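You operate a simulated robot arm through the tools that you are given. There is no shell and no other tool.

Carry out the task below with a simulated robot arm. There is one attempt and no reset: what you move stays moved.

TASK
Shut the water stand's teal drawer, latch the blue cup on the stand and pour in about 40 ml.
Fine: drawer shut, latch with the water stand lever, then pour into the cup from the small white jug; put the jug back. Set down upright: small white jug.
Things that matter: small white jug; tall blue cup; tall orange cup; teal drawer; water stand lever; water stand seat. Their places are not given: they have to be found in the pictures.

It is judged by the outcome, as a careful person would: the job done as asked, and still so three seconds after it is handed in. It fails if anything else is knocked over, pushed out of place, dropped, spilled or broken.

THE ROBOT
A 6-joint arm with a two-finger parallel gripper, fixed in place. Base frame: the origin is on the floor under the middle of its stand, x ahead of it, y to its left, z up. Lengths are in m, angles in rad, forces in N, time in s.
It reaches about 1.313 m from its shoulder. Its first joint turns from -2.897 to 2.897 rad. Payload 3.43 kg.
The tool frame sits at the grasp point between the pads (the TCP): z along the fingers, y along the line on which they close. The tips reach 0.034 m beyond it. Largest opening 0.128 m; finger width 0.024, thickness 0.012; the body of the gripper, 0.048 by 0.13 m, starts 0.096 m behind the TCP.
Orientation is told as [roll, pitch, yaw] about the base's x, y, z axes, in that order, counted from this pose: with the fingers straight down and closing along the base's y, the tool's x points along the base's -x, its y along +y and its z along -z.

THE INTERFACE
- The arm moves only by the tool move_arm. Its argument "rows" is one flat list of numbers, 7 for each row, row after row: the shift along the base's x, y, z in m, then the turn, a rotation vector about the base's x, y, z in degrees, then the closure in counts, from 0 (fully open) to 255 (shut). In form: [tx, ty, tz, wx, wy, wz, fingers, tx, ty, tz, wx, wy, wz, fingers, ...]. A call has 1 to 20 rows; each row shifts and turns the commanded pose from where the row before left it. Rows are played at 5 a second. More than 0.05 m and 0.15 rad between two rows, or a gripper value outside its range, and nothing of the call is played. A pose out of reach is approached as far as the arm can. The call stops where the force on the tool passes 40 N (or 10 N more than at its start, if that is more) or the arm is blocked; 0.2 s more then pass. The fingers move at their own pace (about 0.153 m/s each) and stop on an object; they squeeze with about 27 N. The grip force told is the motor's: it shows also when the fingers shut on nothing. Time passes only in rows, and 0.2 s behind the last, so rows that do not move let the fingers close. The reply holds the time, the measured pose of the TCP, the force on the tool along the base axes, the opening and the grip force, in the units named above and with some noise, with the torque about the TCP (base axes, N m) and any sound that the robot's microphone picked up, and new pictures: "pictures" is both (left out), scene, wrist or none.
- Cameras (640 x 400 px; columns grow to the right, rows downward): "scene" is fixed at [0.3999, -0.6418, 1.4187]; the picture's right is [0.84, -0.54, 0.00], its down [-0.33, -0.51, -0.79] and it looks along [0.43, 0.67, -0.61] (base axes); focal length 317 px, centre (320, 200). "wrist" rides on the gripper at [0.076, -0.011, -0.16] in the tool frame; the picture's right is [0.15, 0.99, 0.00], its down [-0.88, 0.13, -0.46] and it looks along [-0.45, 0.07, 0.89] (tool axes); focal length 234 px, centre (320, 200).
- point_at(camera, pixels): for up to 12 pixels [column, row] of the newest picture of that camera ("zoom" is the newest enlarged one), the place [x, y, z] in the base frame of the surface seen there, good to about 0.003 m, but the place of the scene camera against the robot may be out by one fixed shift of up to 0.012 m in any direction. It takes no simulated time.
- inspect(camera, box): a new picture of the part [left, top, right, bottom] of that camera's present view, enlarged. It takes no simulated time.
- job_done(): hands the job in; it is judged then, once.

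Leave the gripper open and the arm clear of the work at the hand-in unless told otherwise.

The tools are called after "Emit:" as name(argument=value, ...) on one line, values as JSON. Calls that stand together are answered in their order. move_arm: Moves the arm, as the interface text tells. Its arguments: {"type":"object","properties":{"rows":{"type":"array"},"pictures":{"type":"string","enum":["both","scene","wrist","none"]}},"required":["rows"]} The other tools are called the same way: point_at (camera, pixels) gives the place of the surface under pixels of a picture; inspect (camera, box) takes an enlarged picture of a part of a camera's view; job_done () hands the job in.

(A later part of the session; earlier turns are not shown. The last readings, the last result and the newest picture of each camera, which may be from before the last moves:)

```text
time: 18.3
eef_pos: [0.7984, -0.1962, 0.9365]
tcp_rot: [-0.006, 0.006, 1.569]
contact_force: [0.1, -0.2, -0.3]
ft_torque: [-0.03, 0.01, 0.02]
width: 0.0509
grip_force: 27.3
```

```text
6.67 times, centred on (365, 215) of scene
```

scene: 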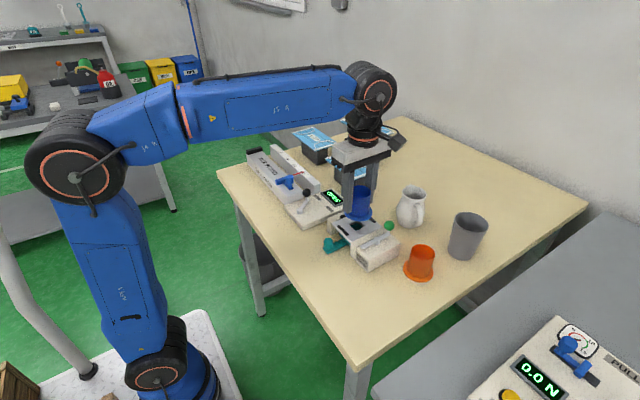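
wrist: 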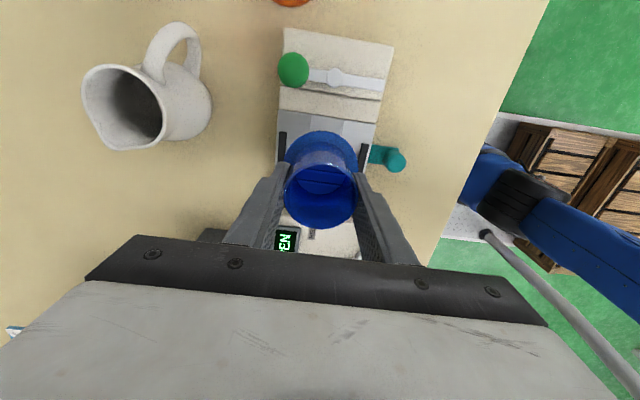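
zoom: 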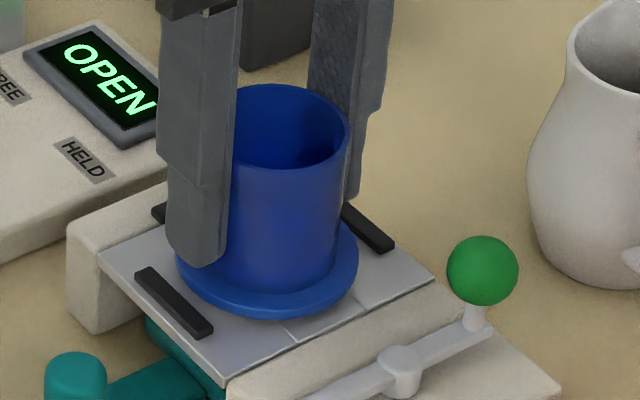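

It is just above the plate with no contact yet. I'll go down in 1 mm steps and watch Fz.

Emit:
move_arm(rows=[0, 0, -0.001, 0, 0, 0, 255, 0, 0, -0.001, 0, 0, 0, 255, 0, 0, -0.001, 0, 0, 0, 255], pictures="none")

```text
time: 19.1
eef_pos: [0.7999, -0.1956, 0.9348]
tcp_rot: [-0.006, 0.004, 1.569]
contact_force: [1.0, 0.6, -0.9]
ft_torque: [0.0, 0.0, -0.01]
width: 0.0513
grip_force: 27.5
```

Emit:
move_arm(rows=[0, 0, -0.001, 0, 0, 0, 255, 0, 0, 0, 0, 0, 0, 255], pictures="none")

Emit:
inspect(camera="scene", box=[340, 205, 390, 240])

```text
time: 19.7
eef_pos: [0.7996, -0.1955, 0.933]
tcp_rot: [-0.005, 0.004, 1.569]
contact_force: [-1.1, 0.2, 0.3]
ft_torque: [-0.06, 0.04, -0.03]
width: 0.0513
grip_force: 26.9
```

```text
11.43 times, centred on (365, 222) of scene
```

zoom: 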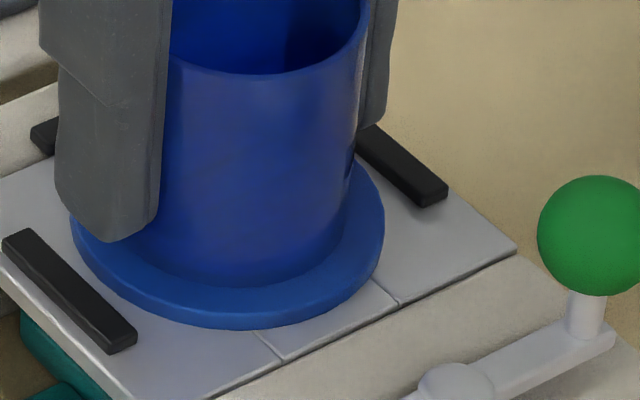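

The flange looks almost down. I'll take two more small steps until the contact shows.

Emit:
move_arm(rows=[0, 0, -0.001, 0, 0, 0, 255, 0, 0, 0, 0, 0, 0, 255], pictures="none")

```text
time: 20.3
eef_pos: [0.7993, -0.1955, 0.9335]
tcp_rot: [-0.007, 0.006, 1.569]
contact_force: [2.8, -2.5, 14.2]
ft_torque: [-0.13, 0.26, 0.06]
width: 0.0513
grip_force: 27.7
```

Contact at about 14 N, so the flange is seated. I'll open the fingers to about 0.076 m and lift straight up.

Emit:
move_arm(rows=[0, 0, 0, 0, 0, 0, 140, 0, 0, 0, 0, 0, 0, 104, 0, 0, 0, 0, 0, 0, 104, 0, 0, 0.02, 0, 0, 0, 104, 0, 0, 0.04, 0, 0, 0, 104, 0, 0, 0.04, 0, 0, 0, 104, 0, 0, 0, 0, 0, 0, 104])

Emit:
inspect(camera="scene", box=[330, 185, 410, 255])

Emit:
inspect(camera="wrist", box=[240, 80, 400, 240])

```text
time: 21.9
eef_pos: [0.7999, -0.1962, 1.0318]
tcp_rot: [-0.005, 0.006, 1.568]
contact_force: [0.7, 1.1, 0.0]
ft_torque: [0.02, 0.01, -0.01]
width: 0.076
grip_force: 0.0
```

scene: 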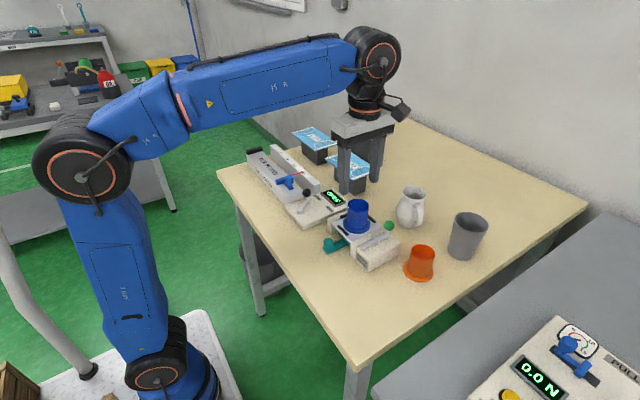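
wrist: 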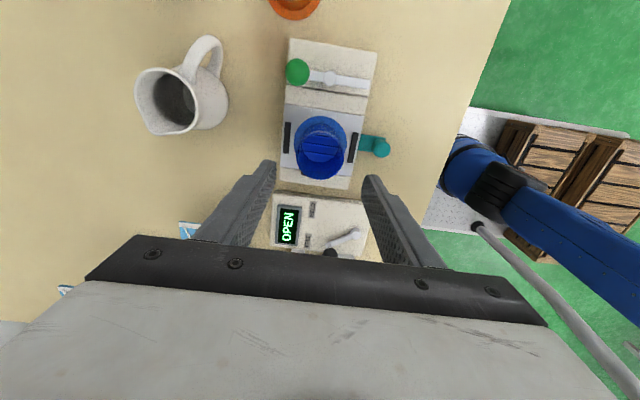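

```text
5.71 times, centred on (370, 220) of scene
```

zoom: 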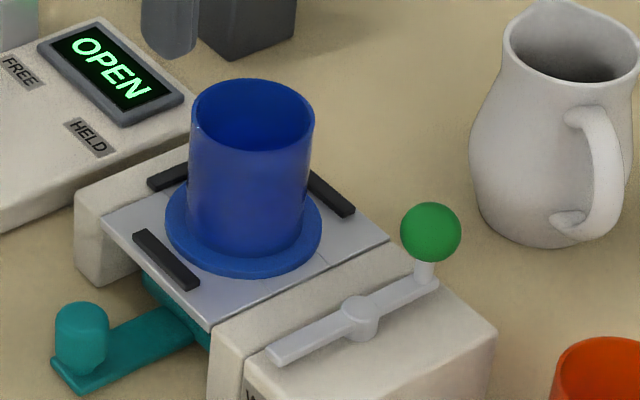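

```text
2.50 times, centred on (320, 160) of wrist
```

zoom: 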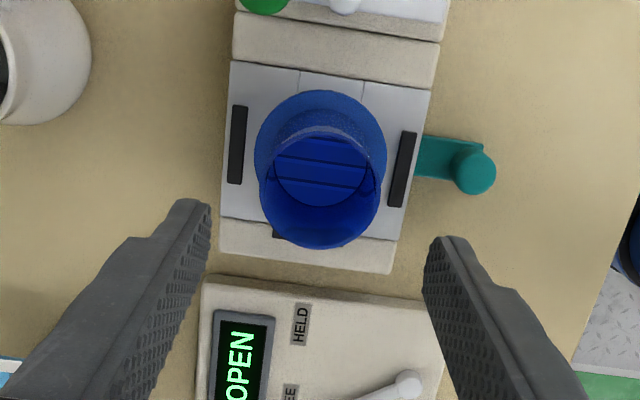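

The cup stands flat between the stops. Now I'll look at the lever from above in the wrist view.

Emit:
inspect(camera="wrist", box=[265, 30, 395, 115])

```text
4.71 times, centred on (330, 72) of wrist
```

zoom: 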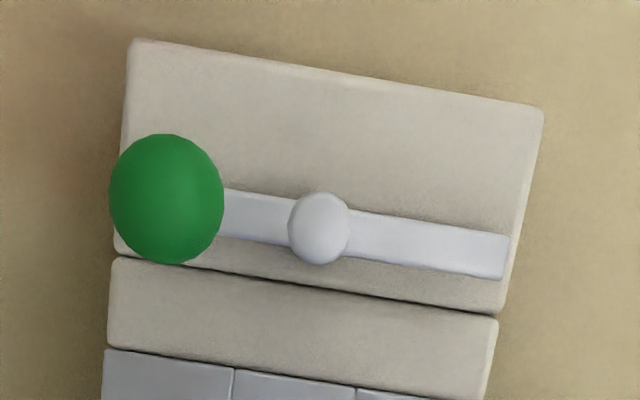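

Emit:
point_at(camera="zoom", pixels=[[320, 228], [166, 198], [120, 195], [215, 200], [166, 140], [166, 255], [505, 255], [495, 275], [508, 240], [260, 215], [400, 240], [430, 345]])

Emit:
point_at(camera="zoom", pixels=[[125, 245], [500, 308], [135, 42], [540, 112], [110, 265], [495, 322], [105, 350], [320, 378], [430, 270], [230, 230], [300, 300], [310, 190]])

```text
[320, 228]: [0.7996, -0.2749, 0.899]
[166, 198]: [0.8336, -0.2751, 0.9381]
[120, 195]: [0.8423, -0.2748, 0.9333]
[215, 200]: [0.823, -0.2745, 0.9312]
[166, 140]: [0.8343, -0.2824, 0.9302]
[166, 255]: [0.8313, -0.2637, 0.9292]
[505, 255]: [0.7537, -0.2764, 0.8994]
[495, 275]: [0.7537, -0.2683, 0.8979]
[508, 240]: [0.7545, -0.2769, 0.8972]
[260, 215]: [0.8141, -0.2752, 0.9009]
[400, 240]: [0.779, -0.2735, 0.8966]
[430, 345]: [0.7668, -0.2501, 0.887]
```

```text
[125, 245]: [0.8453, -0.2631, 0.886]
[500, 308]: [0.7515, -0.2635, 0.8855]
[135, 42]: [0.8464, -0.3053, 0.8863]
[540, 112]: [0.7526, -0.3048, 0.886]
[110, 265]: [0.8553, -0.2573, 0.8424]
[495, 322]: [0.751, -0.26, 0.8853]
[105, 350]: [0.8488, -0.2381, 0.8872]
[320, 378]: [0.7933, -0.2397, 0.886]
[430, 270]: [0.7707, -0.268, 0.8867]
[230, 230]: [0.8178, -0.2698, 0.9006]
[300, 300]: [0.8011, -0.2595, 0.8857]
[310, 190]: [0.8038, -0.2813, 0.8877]
```

Hub is at (0.7996, -0.275), ball at (0.8335, -0.2745, z 0.928) with radius about 0.0105. The long nose reaches 0.046 m toward -x. If the nose turns to +y (clockwise from above, ball moving to -y), its tip lands at y≈-0.229, over the flange edge at -0.2315. So I'll push the ball toward -y. First I'll close the fingers and go to the ball's +y side.

Emit:
move_arm(rows=[0.011, -0.0163, 0, 0, 0, 0, 255, 0.011, -0.0163, 0, 0, 0, 0, 255, 0.011, -0.0163, 0, 0, 0, 0, 255, 0, 0, 0, 0, 0, 0, 255, 0, 0, -0.03, 0, 0, 0, 255, 0, 0, -0.03, 0, 0, 0, 255, 0, 0, -0.023, 0, 0, 0, 255, 0, 0, 0, 0, 0, 0, 255])

Emit:
inspect(camera="scene", box=[340, 190, 420, 260])

Emit:
inspect(camera="wrist", box=[240, 100, 400, 240])

```text
time: 23.7
eef_pos: [0.8337, -0.2452, 0.9486]
tcp_rot: [-0.005, 0.004, 1.568]
contact_force: [0.7, 0.2, 0.3]
ft_torque: [0.04, 0.02, 0.01]
width: 0.0
grip_force: 27.0
```

scene: 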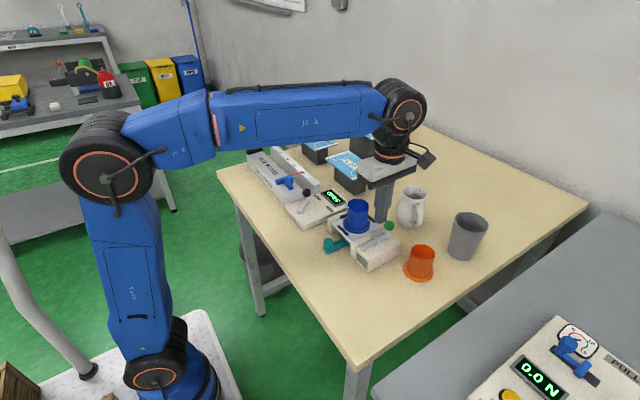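
wrist: 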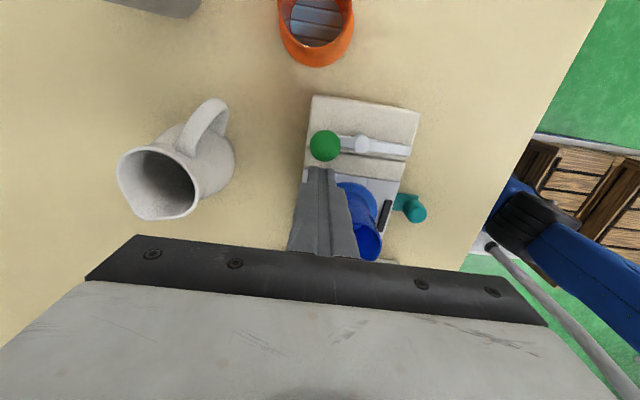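

```text
5.71 times, centred on (380, 225) of scene
```

zoom: 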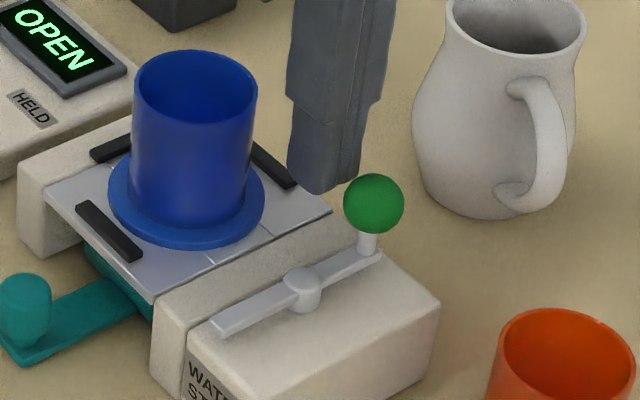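

```text
2.86 times, centred on (320, 170) of wrist
```

zoom: 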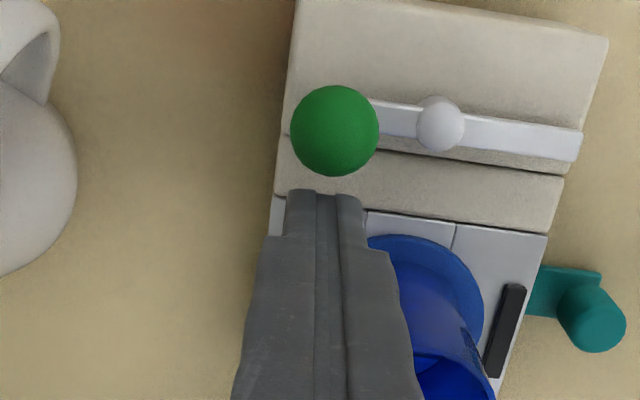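

The fingers are in place beside the ball. I'll make a short test push of 12 mm in -y.

Emit:
move_arm(rows=[0, -0.004, 0, 0, 0, 0, 255, 0, -0.004, 0, 0, 0, 0, 255, 0, -0.004, 0, 0, 0, 0, 255, 0, 0, 0, 0, 0, 0, 255])

Emit:
inspect(camera="wrist", box=[240, 100, 400, 240])

```text
time: 24.7
eef_pos: [0.8331, -0.2566, 0.9488]
tcp_rot: [-0.005, 0.006, 1.57]
contact_force: [0.0, -0.3, 0.1]
ft_torque: [-0.03, -0.03, 0.01]
width: 0.0001
grip_force: 27.3
```

scene: 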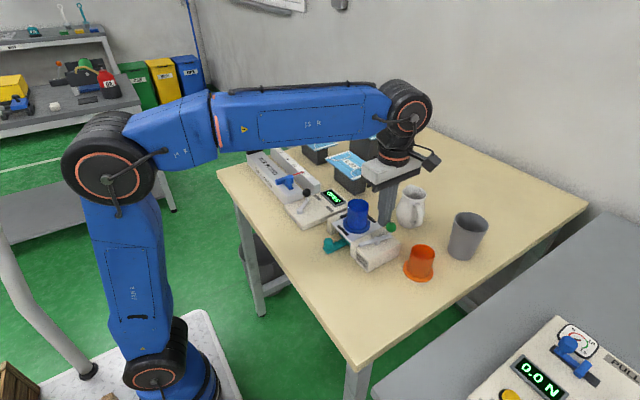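
wrist: 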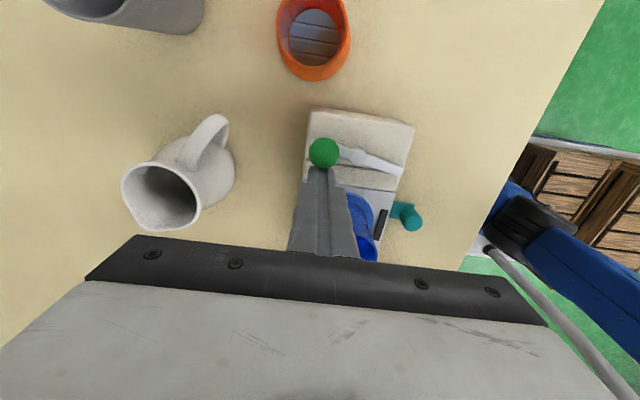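

```text
2.86 times, centred on (320, 170) of wrist
```

zoom: 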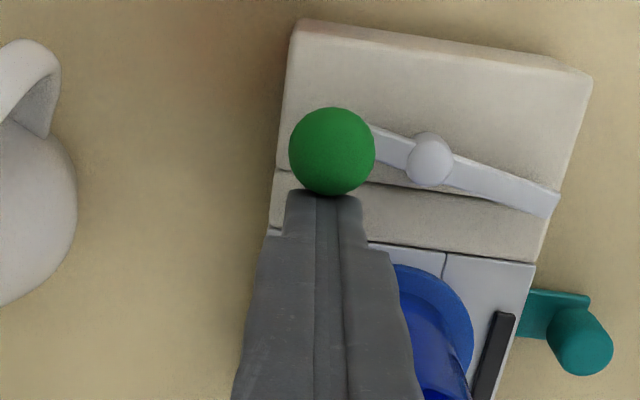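

The lever turned easily about 8-10° in that direction. I'll follow the arc around the hub, turning the tool with it, for the first 40°.

Emit:
move_arm(rows=[0.0022, -0.0049, 0, 0, 0, -8, 255, 0.0015, -0.00515, 0, 0, 0, -8, 255, 0.00077, -0.00532, 0, 0, 0, -8, 255, 2e-05, -0.00537, 0, 0, 0, -8, 255, -0.00073, -0.00532, 0, 0, 0, -8, 255, 0, 0, 0, 0, 0, 0, 255])

Emit:
inspect(camera="scene", box=[340, 190, 420, 260])

```text
time: 26.1
eef_pos: [0.8362, -0.2819, 0.9486]
tcp_rot: [-0.005, 0.006, 0.873]
contact_force: [1.0, 1.1, 0.5]
ft_torque: [0.01, 0.0, -0.01]
width: 0.0
grip_force: 27.2
```

scene: 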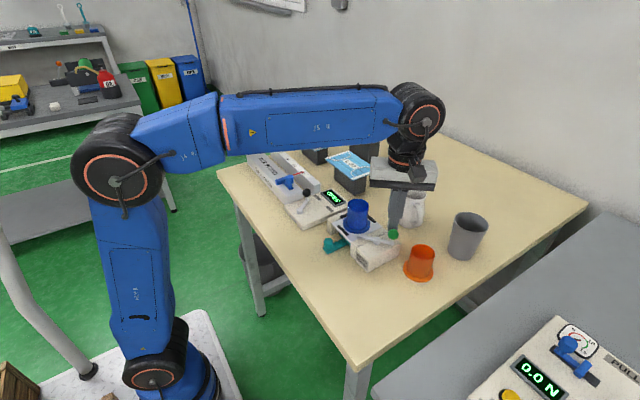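
wrist: 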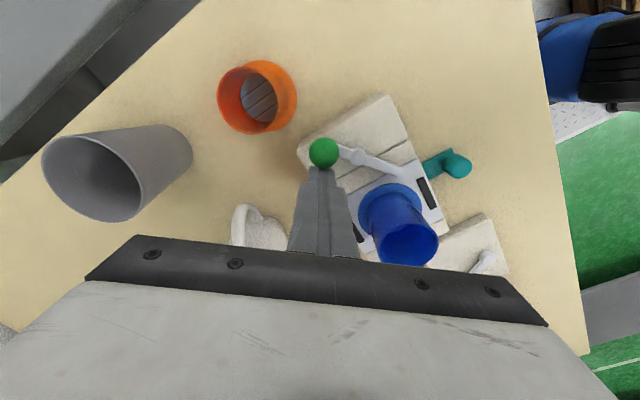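

```text
5.71 times, centred on (380, 225) of scene
```

zoom: 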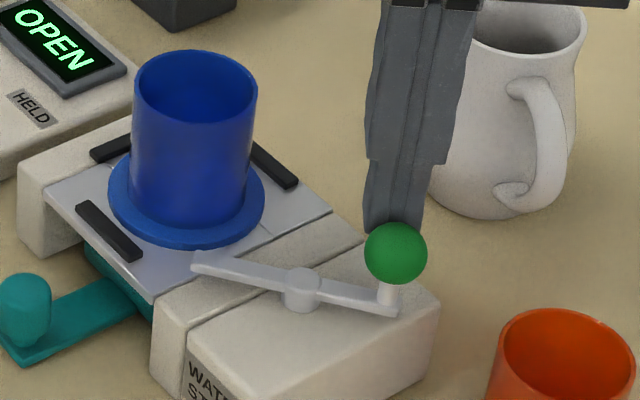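

It's following well at about 47°, with the nose approaching the flange. I'll continue 24° and check.

Emit:
move_arm(rows=[-0.00147, -0.00517, 0, 0, 0, -8, 255, -0.00216, -0.00492, 0, 0, 0, -8, 255, -0.00283, -0.00456, 0, 0, 0, -8, 255, 0, 0, 0, 0, 0, 0, 255], pictures="none")

Emit:
inspect(camera="scene", box=[340, 190, 420, 260])

```text
time: 27.1
eef_pos: [0.8292, -0.2973, 0.949]
tcp_rot: [-0.006, 0.005, 0.452]
contact_force: [0.3, -0.9, -0.5]
ft_torque: [0.01, -0.03, 0.0]
width: 0.0
grip_force: 26.8
```

```text
5.71 times, centred on (380, 225) of scene
```

zoom: 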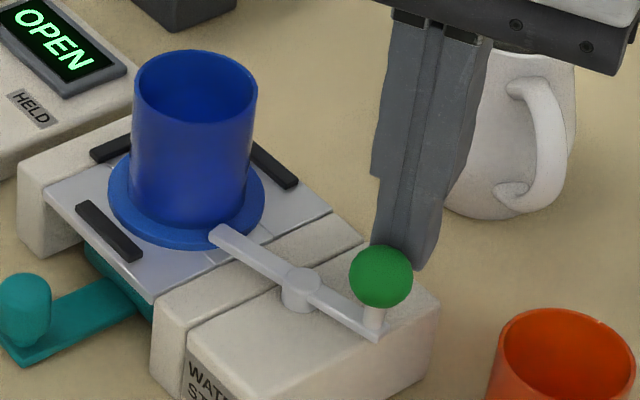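

The nose tip is now at the flange's edge, around 70°. I'll continue slowly to 90° and watch the force.

Emit:
move_arm(rows=[-0.00172, -0.00207, 0, 0, 0, -4, 255, -0.00172, -0.00206, 0, 0, 0, -4, 255, -0.00199, -0.00181, 0, 0, 0, -4, 255, -0.00199, -0.0018, 0, 0, 0, -4, 255, 0, 0, 0, 0, 0, 0, 255], pictures="none")

Emit:
inspect(camera="scene", box=[340, 190, 420, 260])

```text
time: 28.3
eef_pos: [0.8237, -0.3051, 0.9472]
tcp_rot: [-0.005, 0.004, 0.176]
contact_force: [22.4, 6.5, 8.9]
ft_torque: [0.15, -0.5, -0.06]
width: 0.0
grip_force: 26.9
```

```text
5.71 times, centred on (380, 225) of scene
```

zoom: 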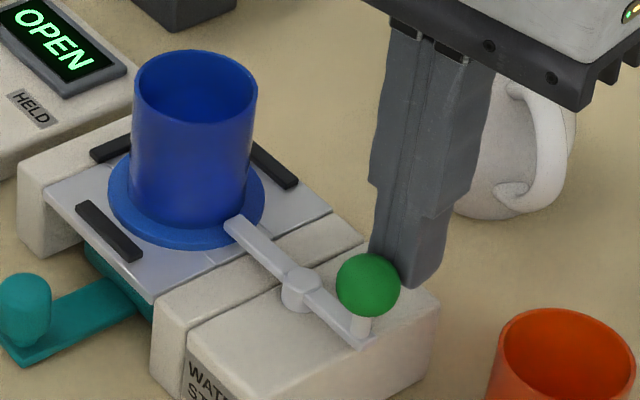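

The force rose to 22 N against the push and the nose is over the flange. I'll measure the lever's angle before pushing further.

Emit:
point_at(camera="zoom", pixels=[[368, 285], [301, 280], [238, 222], [265, 250], [335, 315], [345, 285], [392, 285], [228, 230], [250, 217], [270, 205]])

Emit:
inspect(camera="wrist", box=[280, 100, 480, 260])

```text
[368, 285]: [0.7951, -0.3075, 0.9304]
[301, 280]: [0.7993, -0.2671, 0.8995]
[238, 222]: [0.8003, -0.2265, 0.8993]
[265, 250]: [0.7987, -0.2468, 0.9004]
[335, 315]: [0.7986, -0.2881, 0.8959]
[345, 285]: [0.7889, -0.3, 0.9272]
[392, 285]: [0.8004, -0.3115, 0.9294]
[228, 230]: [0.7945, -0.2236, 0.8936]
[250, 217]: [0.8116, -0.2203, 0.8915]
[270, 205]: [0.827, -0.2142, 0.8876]
```

```text
2.50 times, centred on (380, 180) of wrist
```

zoom: 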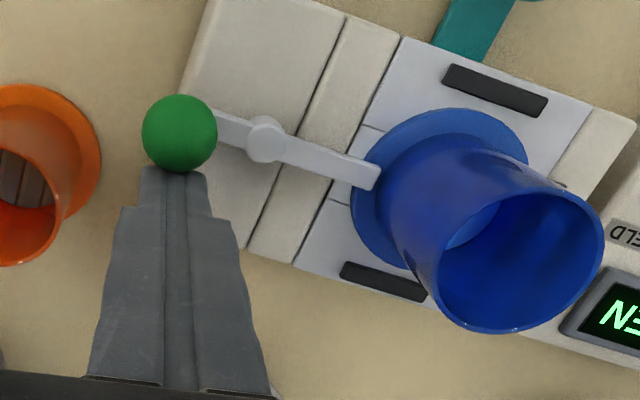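

Emit:
point_at(camera="zoom", pixels=[[266, 139], [372, 178], [320, 158], [230, 126], [180, 133], [240, 127], [355, 170]])

```text
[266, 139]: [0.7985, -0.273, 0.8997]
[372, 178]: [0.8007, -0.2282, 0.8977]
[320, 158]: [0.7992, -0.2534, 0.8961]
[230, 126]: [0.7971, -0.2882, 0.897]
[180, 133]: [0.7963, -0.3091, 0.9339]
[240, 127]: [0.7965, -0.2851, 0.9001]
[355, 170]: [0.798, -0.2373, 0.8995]
```

The lever lies along y (nose x 0.8007, hub 0.7985), so it is at its stop. I'll back the fingers off in +x, rise and check that it stays.

Emit:
move_arm(rows=[0.005, 0, 0, 0, 0, 0, 255, 0.012, 0, 0, 0, 0, 0, 255, 0, 0, 0.03, 0, 0, 0, 255, 0, 0, 0.04, 0, 0, 0, 255, 0, 0, 0.04, 0, 0, 0, 255, 0, 0, 0, 0, 0, 0, 255])

Emit:
inspect(camera="scene", box=[330, 190, 410, 260])

```text
time: 29.7
eef_pos: [0.8398, -0.3042, 1.0585]
tcp_rot: [-0.005, 0.005, 0.173]
contact_force: [0.4, 0.8, -0.5]
ft_torque: [0.02, -0.02, -0.04]
width: 0.0001
grip_force: 27.1
```

scene: 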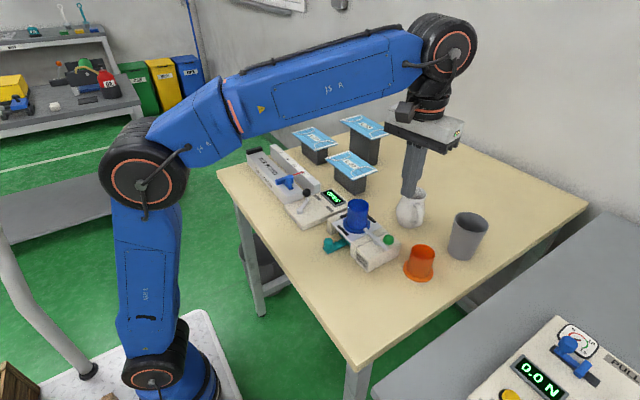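
wrist: 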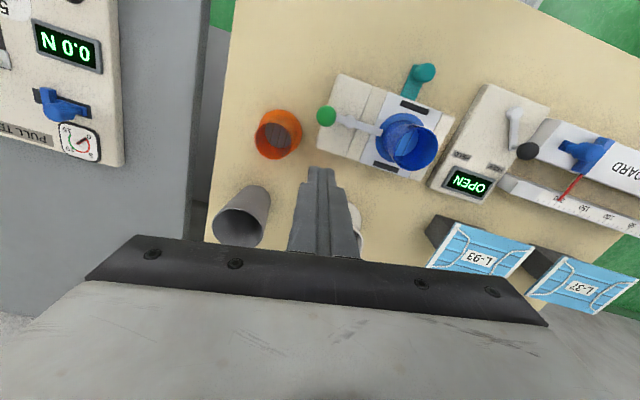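

```text
5.71 times, centred on (370, 225) of scene
```

zoom: 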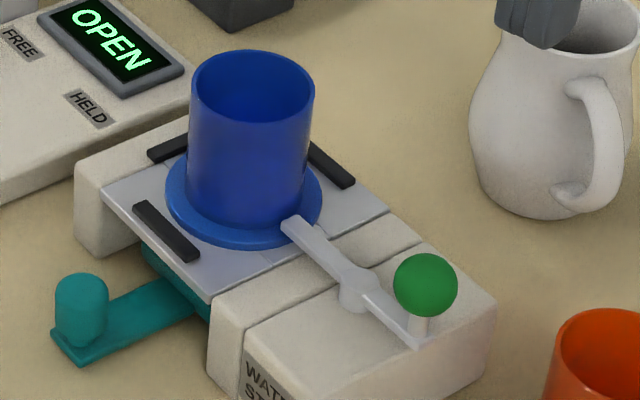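

The lever stays over the flange. I'll re-measure its angle and the cup centre after release.

Emit:
point_at(camera="zoom", pixels=[[355, 280], [292, 222], [325, 252], [385, 312], [425, 275], [195, 95], [312, 100], [250, 55], [255, 150], [170, 200], [318, 205]])

Emit:
inspect(camera="wrist", box=[300, 60, 460, 180])

```text
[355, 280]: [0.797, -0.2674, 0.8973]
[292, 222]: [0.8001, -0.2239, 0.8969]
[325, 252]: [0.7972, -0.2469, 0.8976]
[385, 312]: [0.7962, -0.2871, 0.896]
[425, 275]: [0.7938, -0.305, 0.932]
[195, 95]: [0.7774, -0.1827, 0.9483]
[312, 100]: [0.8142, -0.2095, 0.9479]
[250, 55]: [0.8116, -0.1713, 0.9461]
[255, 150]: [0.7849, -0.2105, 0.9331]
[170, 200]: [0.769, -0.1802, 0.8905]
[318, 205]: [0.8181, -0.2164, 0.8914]
```

```text
3.33 times, centred on (380, 120) of wrist
```

zoom: 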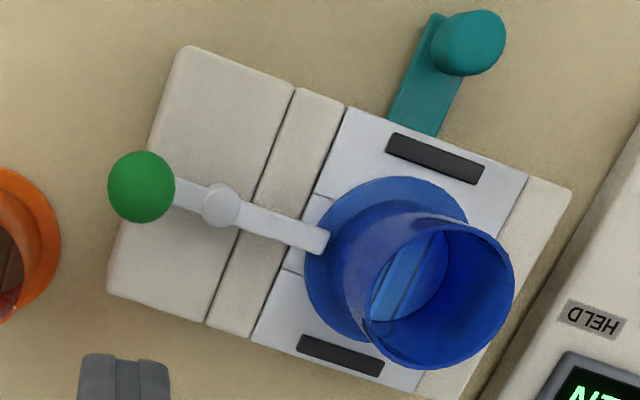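

The latch holds. Next is the jug: I'll raise a little, move above it, open to about 0.10 m and turn to yaw ≈61°, so that the fingers close across the spout-handle line with the camera on the handle side.

Emit:
move_arm(rows=[0, 0, 0.04, 0, 0, 0, 255, 0.01686, 0.01114, 0, 0, 0, 7.3, 255, 0.01686, 0.01114, 0, 0, 0, 7.3, 255, 0.01686, 0.01114, 0, 0, 0, 7.3, 255, 0.01686, 0.01114, 0, 0, 0, 7.3, 56, 0.01686, 0.01114, 0, 0, 0, 7.3, 56, 0.01686, 0.01114, 0, 0, 0, 7.3, 56, 0.01686, 0.01114, 0, 0, 0, 7.3, 56, 0, 0, 0, 0, 0, 0, 56])

Emit:
inspect(camera="wrist", box=[250, 100, 390, 240])

```text
time: 31.7
eef_pos: [0.9562, -0.2263, 1.0987]
tcp_rot: [-0.005, 0.005, 1.066]
contact_force: [0.5, -0.3, 0.1]
ft_torque: [-0.04, 0.01, 0.02]
width: 0.0999
grip_force: 0.1
```

scene: 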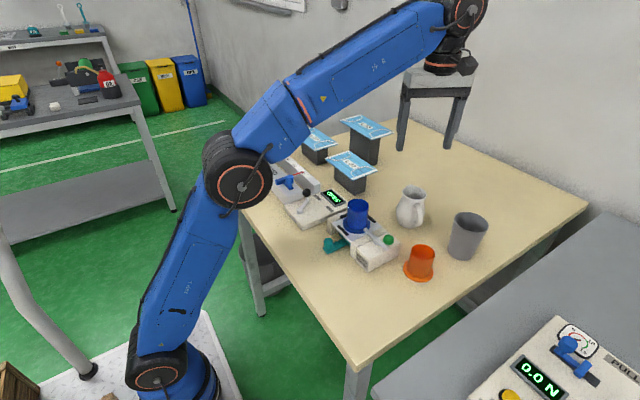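
wrist: 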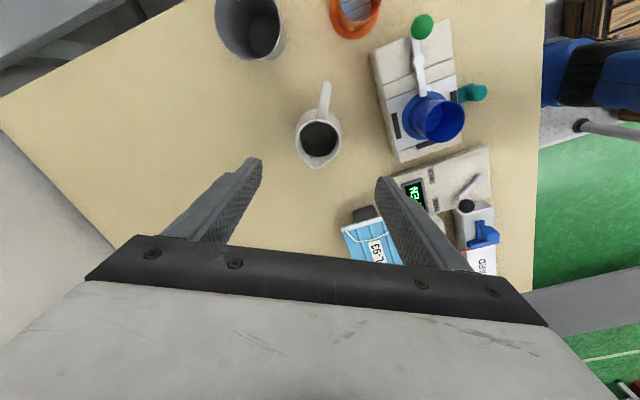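

```text
2.86 times, centred on (320, 170) of wrist
```

zoom: 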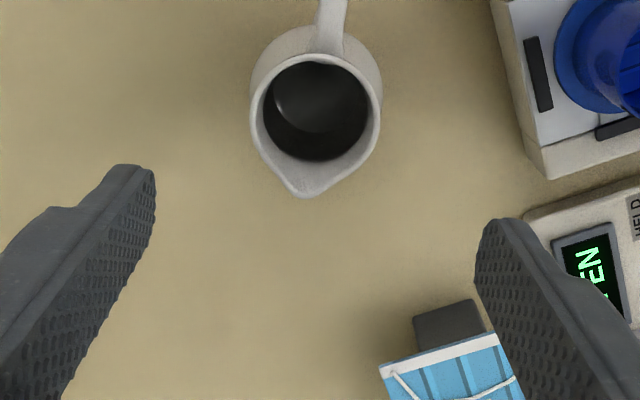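

I can see into the jug: a dark liquid surface with reflections, handle up, spout down in the picture. I'll zoom in and measure.

Emit:
inspect(camera="wrist", box=[285, 75, 355, 175])

```text
4.00 times, centred on (320, 125) of wrist
```

zoom: 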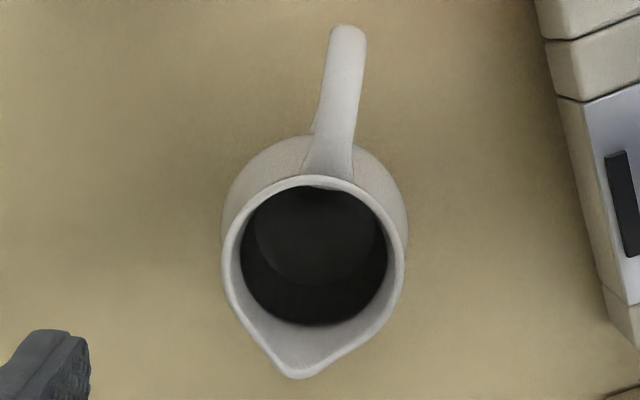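

Emit:
point_at(camera="zoom", pixels=[[297, 374], [315, 180], [228, 255], [402, 255], [350, 30], [335, 150], [315, 240], [300, 300], [280, 230], [360, 240], [315, 320], [345, 70]])

Emit:
point_at(camera="zoom", pixels=[[245, 270], [385, 270], [320, 200], [310, 345], [224, 210], [405, 215], [235, 290], [398, 290], [260, 340], [350, 345], [315, 285], [330, 265]])

```text
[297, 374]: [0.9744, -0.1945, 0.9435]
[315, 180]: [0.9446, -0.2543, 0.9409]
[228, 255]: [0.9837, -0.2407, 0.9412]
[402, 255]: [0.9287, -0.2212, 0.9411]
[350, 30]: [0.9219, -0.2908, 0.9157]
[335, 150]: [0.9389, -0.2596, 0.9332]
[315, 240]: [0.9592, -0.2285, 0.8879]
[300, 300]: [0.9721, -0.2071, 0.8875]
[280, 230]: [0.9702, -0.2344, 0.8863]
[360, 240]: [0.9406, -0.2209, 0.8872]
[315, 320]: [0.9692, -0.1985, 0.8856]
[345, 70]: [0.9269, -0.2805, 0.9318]
```

```text
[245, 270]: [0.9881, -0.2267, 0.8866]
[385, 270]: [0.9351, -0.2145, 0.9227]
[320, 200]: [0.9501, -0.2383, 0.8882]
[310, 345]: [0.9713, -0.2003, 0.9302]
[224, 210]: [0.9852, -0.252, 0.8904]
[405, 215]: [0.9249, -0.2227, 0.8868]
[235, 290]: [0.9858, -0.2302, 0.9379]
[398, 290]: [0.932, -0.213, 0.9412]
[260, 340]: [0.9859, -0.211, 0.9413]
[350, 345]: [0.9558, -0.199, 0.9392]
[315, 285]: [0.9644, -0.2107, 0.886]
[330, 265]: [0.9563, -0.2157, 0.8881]
```

Liquid surface is at z≈0.887, about 42 mm deep, with the rim at 0.941 and the spout tip at (0.974, -0.1945) pointing 62°. Before touching the jug I'll dry-run the intended pour orientation in free air: spout direction 138°, so that the scene camera sees the cup from the side, then tilted. First, yaw +77° at z≈1.10.

Emit:
move_arm(rows=[-0.0105, -0.0017, 0.002, 0, 0, 7.7, 56, -0.0105, -0.0017, 0.002, 0, 0, 7.7, 56, -0.0105, -0.0017, 0.002, 0, 0, 7.7, 56, -0.0105, -0.0017, 0.002, 0, 0, 7.7, 56, -0.0105, -0.0017, 0.002, 0, 0, 7.7, 56, -0.0105, -0.0017, 0.002, 0, 0, 7.7, 56, -0.0105, -0.0017, 0.002, 0, 0, 7.7, 56, -0.0105, -0.0017, 0.002, 0, 0, 7.7, 56, -0.0105, -0.0017, 0.002, 0, 0, 7.7, 56, -0.0105, -0.0017, 0.002, 0, 0, 7.7, 56, 0, 0, 0, 0, 0, 0, 56])

```text
time: 34.1
eef_pos: [0.8532, -0.2465, 1.1182]
tcp_rot: [-0.006, 0.006, 2.41]
contact_force: [-0.9, -0.3, -0.6]
ft_torque: [-0.01, 0.01, -0.01]
width: 0.1
grip_force: 0.0
```

scene: 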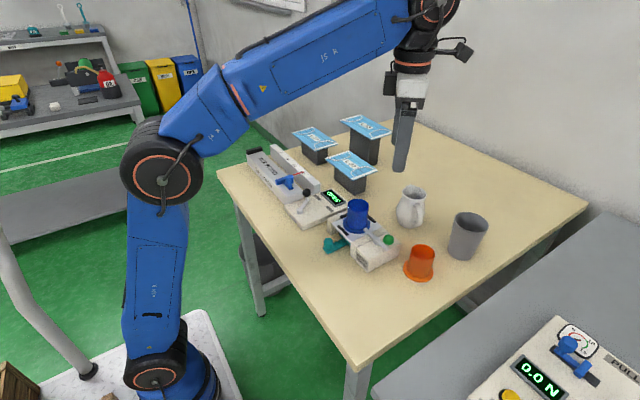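
wrist: 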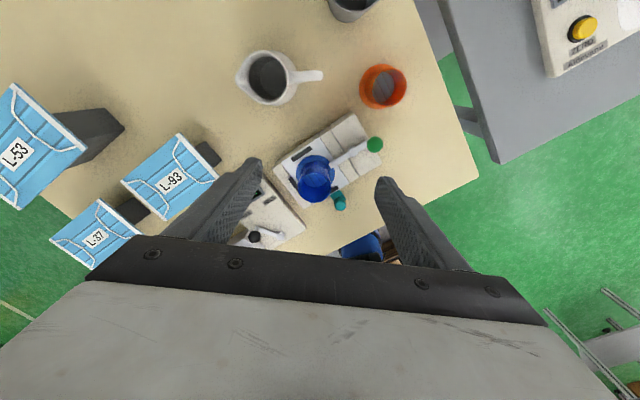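

Yaw 138° is reachable. Now I'll dry-run the tilt of 59° toward 138° (axis [-0.669, -0.743, 0]) in free air.

Emit:
move_arm(rows=[0, 0, 0, -5.62, -6.24, 0, 56, 0, 0, 0, -5.62, -6.24, 0, 56, 0, 0, 0, -5.62, -6.24, 0, 56, 0, 0, 0, -5.62, -6.24, 0, 56, 0, 0, 0, -5.62, -6.24, 0, 56, 0, 0, 0, -5.62, -6.24, 0, 56, 0, 0, 0, -5.62, -6.24, 0, 56, 0, 0, 0, 0, 0, 0, 56])

```text
time: 35.9
eef_pos: [0.8534, -0.2455, 1.118]
tcp_rot: [-0.003, 1.031, 2.412]
contact_force: [0.3, 0.3, -0.2]
ft_torque: [0.04, -0.01, 0.02]
width: 0.0996
grip_force: 0.1
```

scene: 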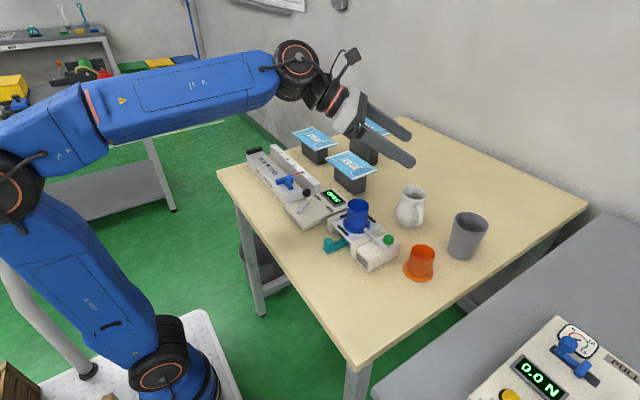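
wrist: 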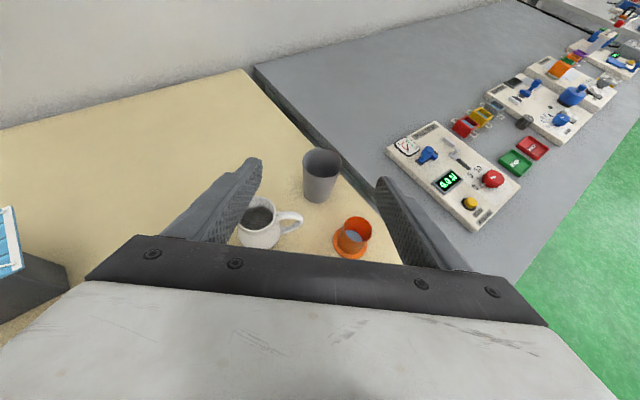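

The tilt is reachable with the camera on top. I'll also check the low pour height (TCP z≈0.99) for arm clearance with the empty gripper.

Emit:
move_arm(rows=[0, 0, -0.032, 0, 0, 0, 56, 0, 0, -0.032, 0, 0, 0, 56, 0, 0, -0.032, 0, 0, 0, 56, 0, 0, -0.032, -4, -4.46, 0, 56, 0, 0, 0, 0, 0, 0, 56])

Emit:
inspect(camera="scene", box=[260, 90, 460, 270])

```text
time: 37.1
eef_pos: [0.8521, -0.2437, 0.9914]
tcp_rot: [-0.004, 1.136, 2.411]
contact_force: [0.2, 0.8, -0.5]
ft_torque: [0.02, 0.02, -0.02]
width: 0.0998
grip_force: 0.1
```

scene: 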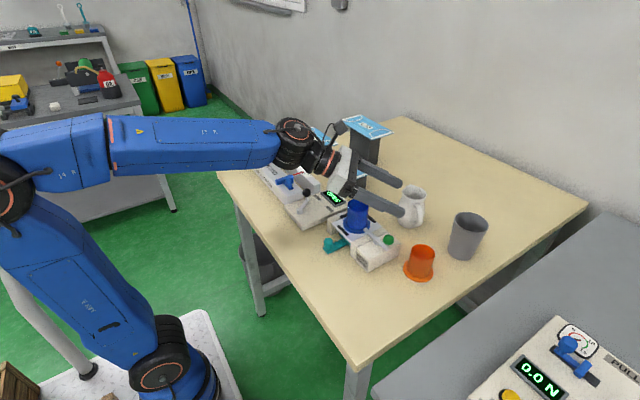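
wrist: 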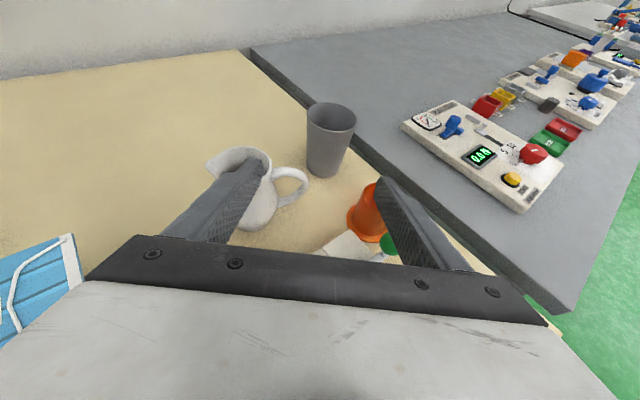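

```text
2.22 times, centred on (360, 180) of scene
```

zoom: 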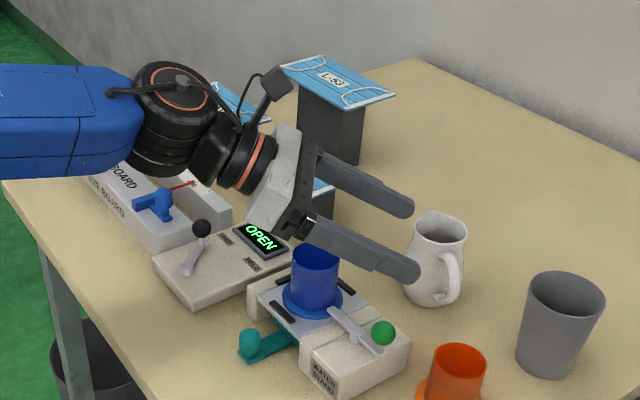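

The path is clear, with no contact. Now I'll reverse: raise, untilt, and turn back to yaw 61° over the jug.

Emit:
move_arm(rows=[0, 0, 0.032, 5.44, 6.04, 0, 56, 0, 0, 0.032, 5.44, 6.04, 0, 56, 0, 0, 0.032, 5.44, 6.04, 0, 56, 0, 0, 0.012, 5.44, 6.04, 0, 56, 0, 0, 0, 5.44, 6.04, 0, 56, 0, 0, 0, 5.44, 6.04, 0, 56, 0, 0, 0, 5.44, 6.04, 0, 56, 0, 0, 0, 5.44, 6.04, 0, 56, 0, 0, 0, 0, 0, 0, 56], pictures="none")

Emit:
move_arm(rows=[0.0105, 0.0015, 0, 0, 0, -7.7, 56, 0.0105, 0.0015, 0, 0, 0, -7.7, 56, 0.0105, 0.0015, 0, 0, 0, -7.7, 56, 0.0105, 0.0015, 0, 0, 0, -7.7, 56, 0.0105, 0.0015, 0, 0, 0, -7.7, 56, 0.0105, 0.0015, 0, 0, 0, -7.7, 56, 0.0105, 0.0015, 0, 0, 0, -7.7, 56, 0.0105, 0.0015, 0, 0, 0, -7.7, 56, 0.0105, 0.0015, 0, 0, 0, -7.7, 56, 0.0105, 0.0015, 0, 0, 0, -7.7, 56, 0, 0, 0, 0, 0, 0, 56])

```text
time: 39.1
eef_pos: [0.8521, -0.243, 1.1006]
tcp_rot: [-0.005, 0.0, 2.41]
contact_force: [-0.1, 0.6, 1.0]
ft_torque: [0.03, -0.04, 0.05]
width: 0.0997
grip_force: 0.0
```

```text
time: 41.5
eef_pos: [0.9576, -0.2311, 1.0985]
tcp_rot: [-0.005, 0.0, 1.063]
contact_force: [-0.3, 0.8, 0.3]
ft_torque: [0.02, 0.02, 0.01]
width: 0.0995
grip_force: 0.0
```

scene: 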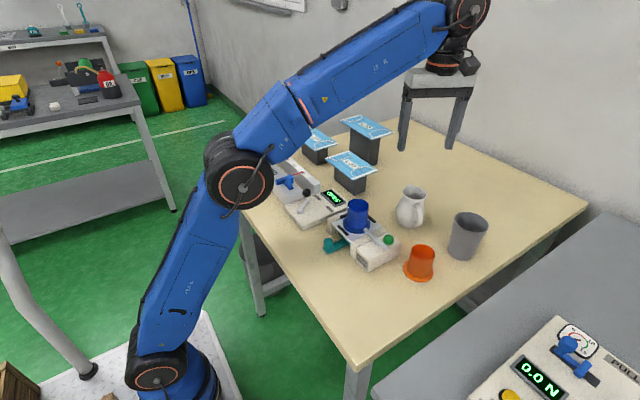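
wrist: 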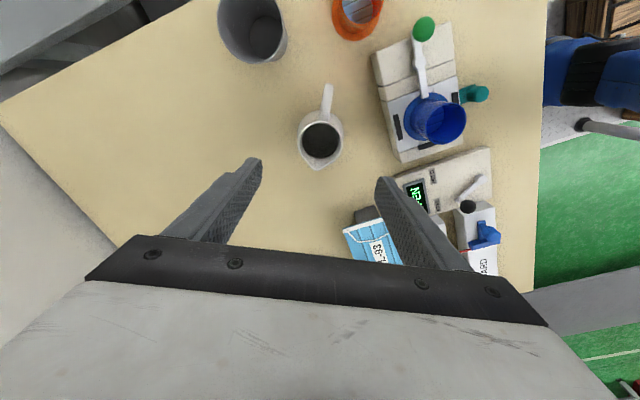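

Centred over the jug, with the jug centre at about (0.958, -0.229). I'll descend with the 0.10 m opening to TCP z≈0.886, at the widest part of the belly.

Emit:
move_arm(rows=[0.0005, 0.001, -0.04, 0, 0, 0, 56, 0, 0, -0.04, 0, 0, 0, 56, 0, 0, -0.04, 0, 0, 0, 56, 0, 0, -0.04, 0, 0, 0, 56, 0, 0, -0.03, 0, 0, 0, 56, 0, 0, -0.022, 0, 0, 0, 56, 0, 0, 0, 0, 0, 0, 56])

Emit:
inspect(camera="wrist", box=[220, 100, 420, 250])

```text
time: 43.1
eef_pos: [0.9586, -0.2304, 0.8859]
tcp_rot: [-0.004, 0.0, 1.065]
contact_force: [0.7, -0.9, 1.0]
ft_torque: [-0.04, -0.04, -0.01]
width: 0.1
grip_force: 0.0
```

scene: 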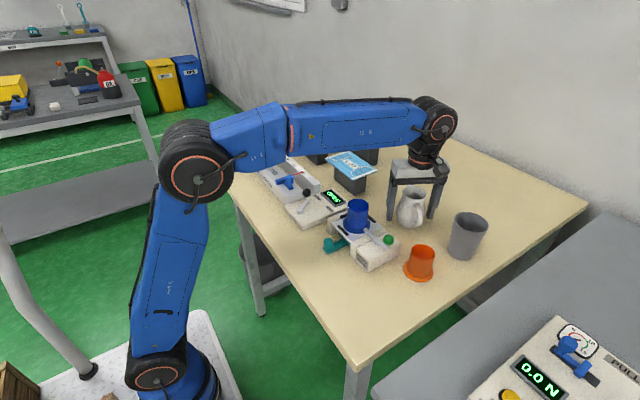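
wrist: 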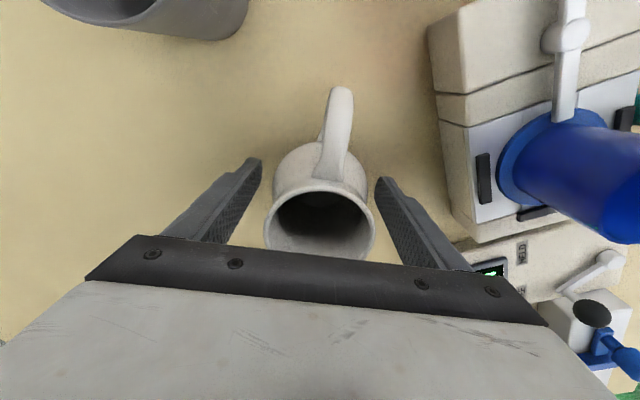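

```text
2.67 times, centred on (320, 175) of wrist
```

zoom: 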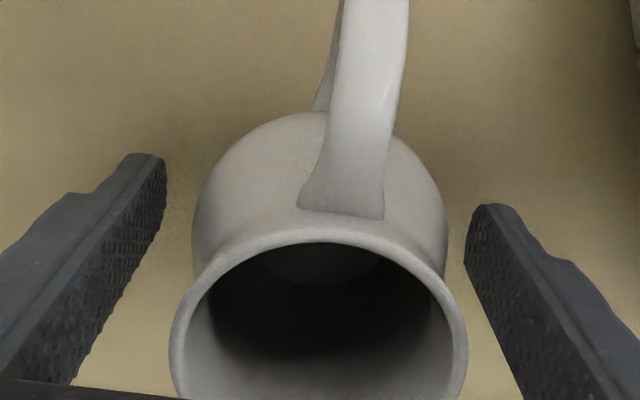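

The jug sits evenly between the fingers. I'll close in stages onto the belly.

Emit:
move_arm(rows=[0, 0, 0, 0, 0, 0, 80, 0, 0, 0, 0, 0, 0, 100, 0, 0, 0, 0, 0, 0, 120, 0, 0, 0, 0, 0, 0, 255, 0, 0, 0, 0, 0, 0, 255, 0, 0, 0, 0, 0, 0, 255])

Emit:
inspect(camera="scene", box=[370, 150, 470, 240])

```text
time: 44.5
eef_pos: [0.959, -0.2306, 0.8869]
tcp_rot: [-0.005, 0.002, 1.064]
contact_force: [-1.4, -0.1, -0.3]
ft_torque: [0.02, 0.04, -0.01]
width: 0.0748
grip_force: 27.0
```

scene: 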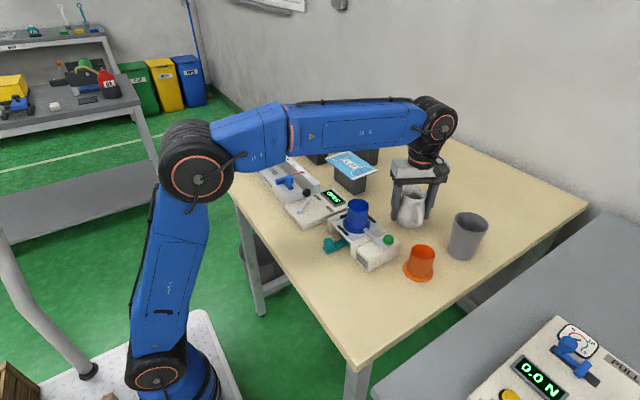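
wrist: 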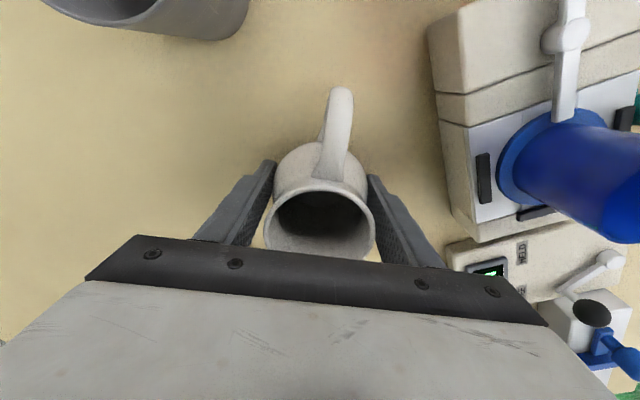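

```text
4.44 times, centred on (420, 195) of scene
```

zoom: 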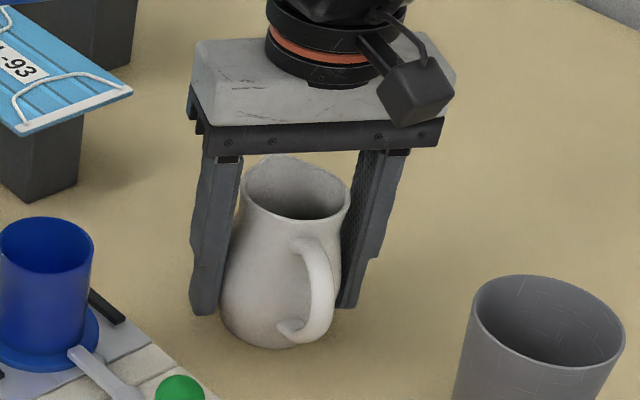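

The grip is good: width 0.0748, the belly diameter. The grasp pose to return to is (0.959, -0.2305, 0.887), yaw 1.064. I'll lift slowly.

Emit:
move_arm(rows=[0, 0, 0.003, 0, 0, 0, 255, 0, 0, 0.01, 0, 0, 0, 255, 0, 0, 0.02, 0, 0, 0, 255, 0, 0, 0.025, 0, 0, 0, 255, 0, 0, 0.03, 0, 0, 0, 255, 0, 0, 0.03, 0, 0, 0, 255, 0, 0, 0.03, 0, 0, 0, 255, 0, 0, 0.012, 0, 0, 0, 255, 0, 0, 0, 0, 0, 0, 255])

Emit:
inspect(camera="scene", box=[360, 100, 480, 200])

```text
time: 46.5
eef_pos: [0.9589, -0.228, 1.0477]
tcp_rot: [-0.005, 0.0, 1.065]
contact_force: [-0.3, -0.2, -3.0]
ft_torque: [0.02, -0.01, -0.05]
width: 0.0747
grip_force: 27.8
```

scene: 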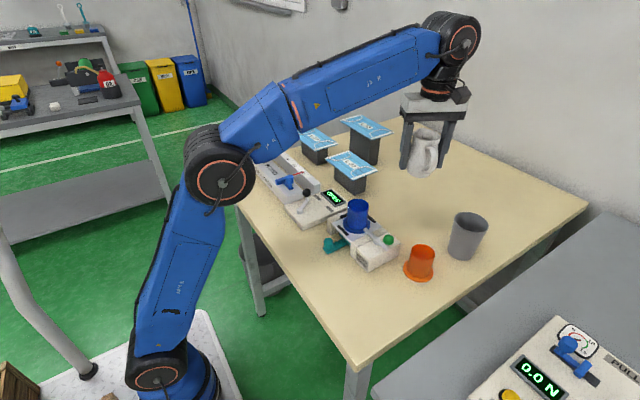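
wrist: 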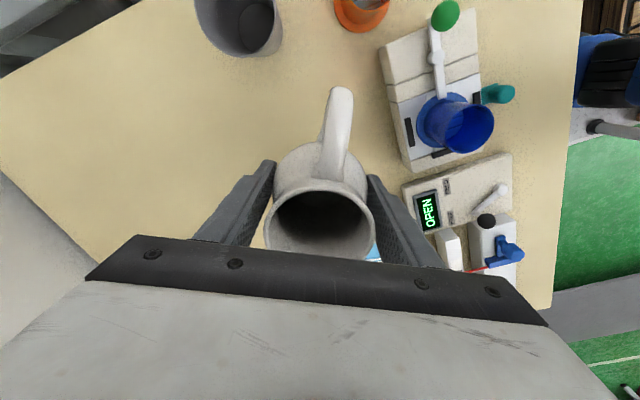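

```text
4.00 times, centred on (420, 150) of scene
```

zoom: 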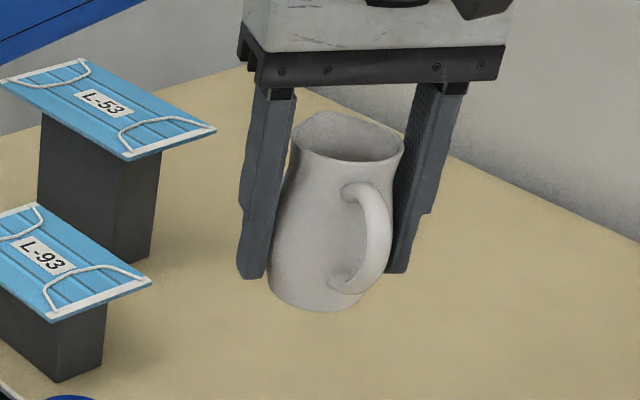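

The jug is held upright, load about 3 N. I'll measure the cup and latch from this wrist view.

Emit:
inspect(camera="wrist", box=[405, 80, 505, 170])

```text
4.44 times, centred on (455, 125) of wrist
```

zoom: 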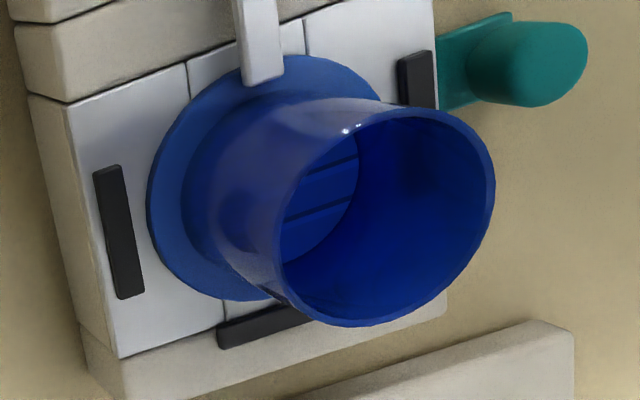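

Emit:
point_at(camera="zoom", pixels=[[492, 180], [283, 265], [430, 110], [350, 322], [470, 250], [330, 145], [150, 190], [245, 298], [320, 60], [320, 200], [265, 75], [255, 20]])

```text
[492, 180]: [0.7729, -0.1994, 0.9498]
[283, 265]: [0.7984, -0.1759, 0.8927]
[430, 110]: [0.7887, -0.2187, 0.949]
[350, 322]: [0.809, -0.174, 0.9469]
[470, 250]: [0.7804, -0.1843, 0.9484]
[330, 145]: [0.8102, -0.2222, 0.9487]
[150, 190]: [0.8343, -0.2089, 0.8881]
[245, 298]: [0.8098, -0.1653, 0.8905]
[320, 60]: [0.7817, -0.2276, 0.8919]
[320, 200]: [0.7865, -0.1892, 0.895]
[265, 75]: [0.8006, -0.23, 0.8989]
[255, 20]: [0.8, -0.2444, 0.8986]
```

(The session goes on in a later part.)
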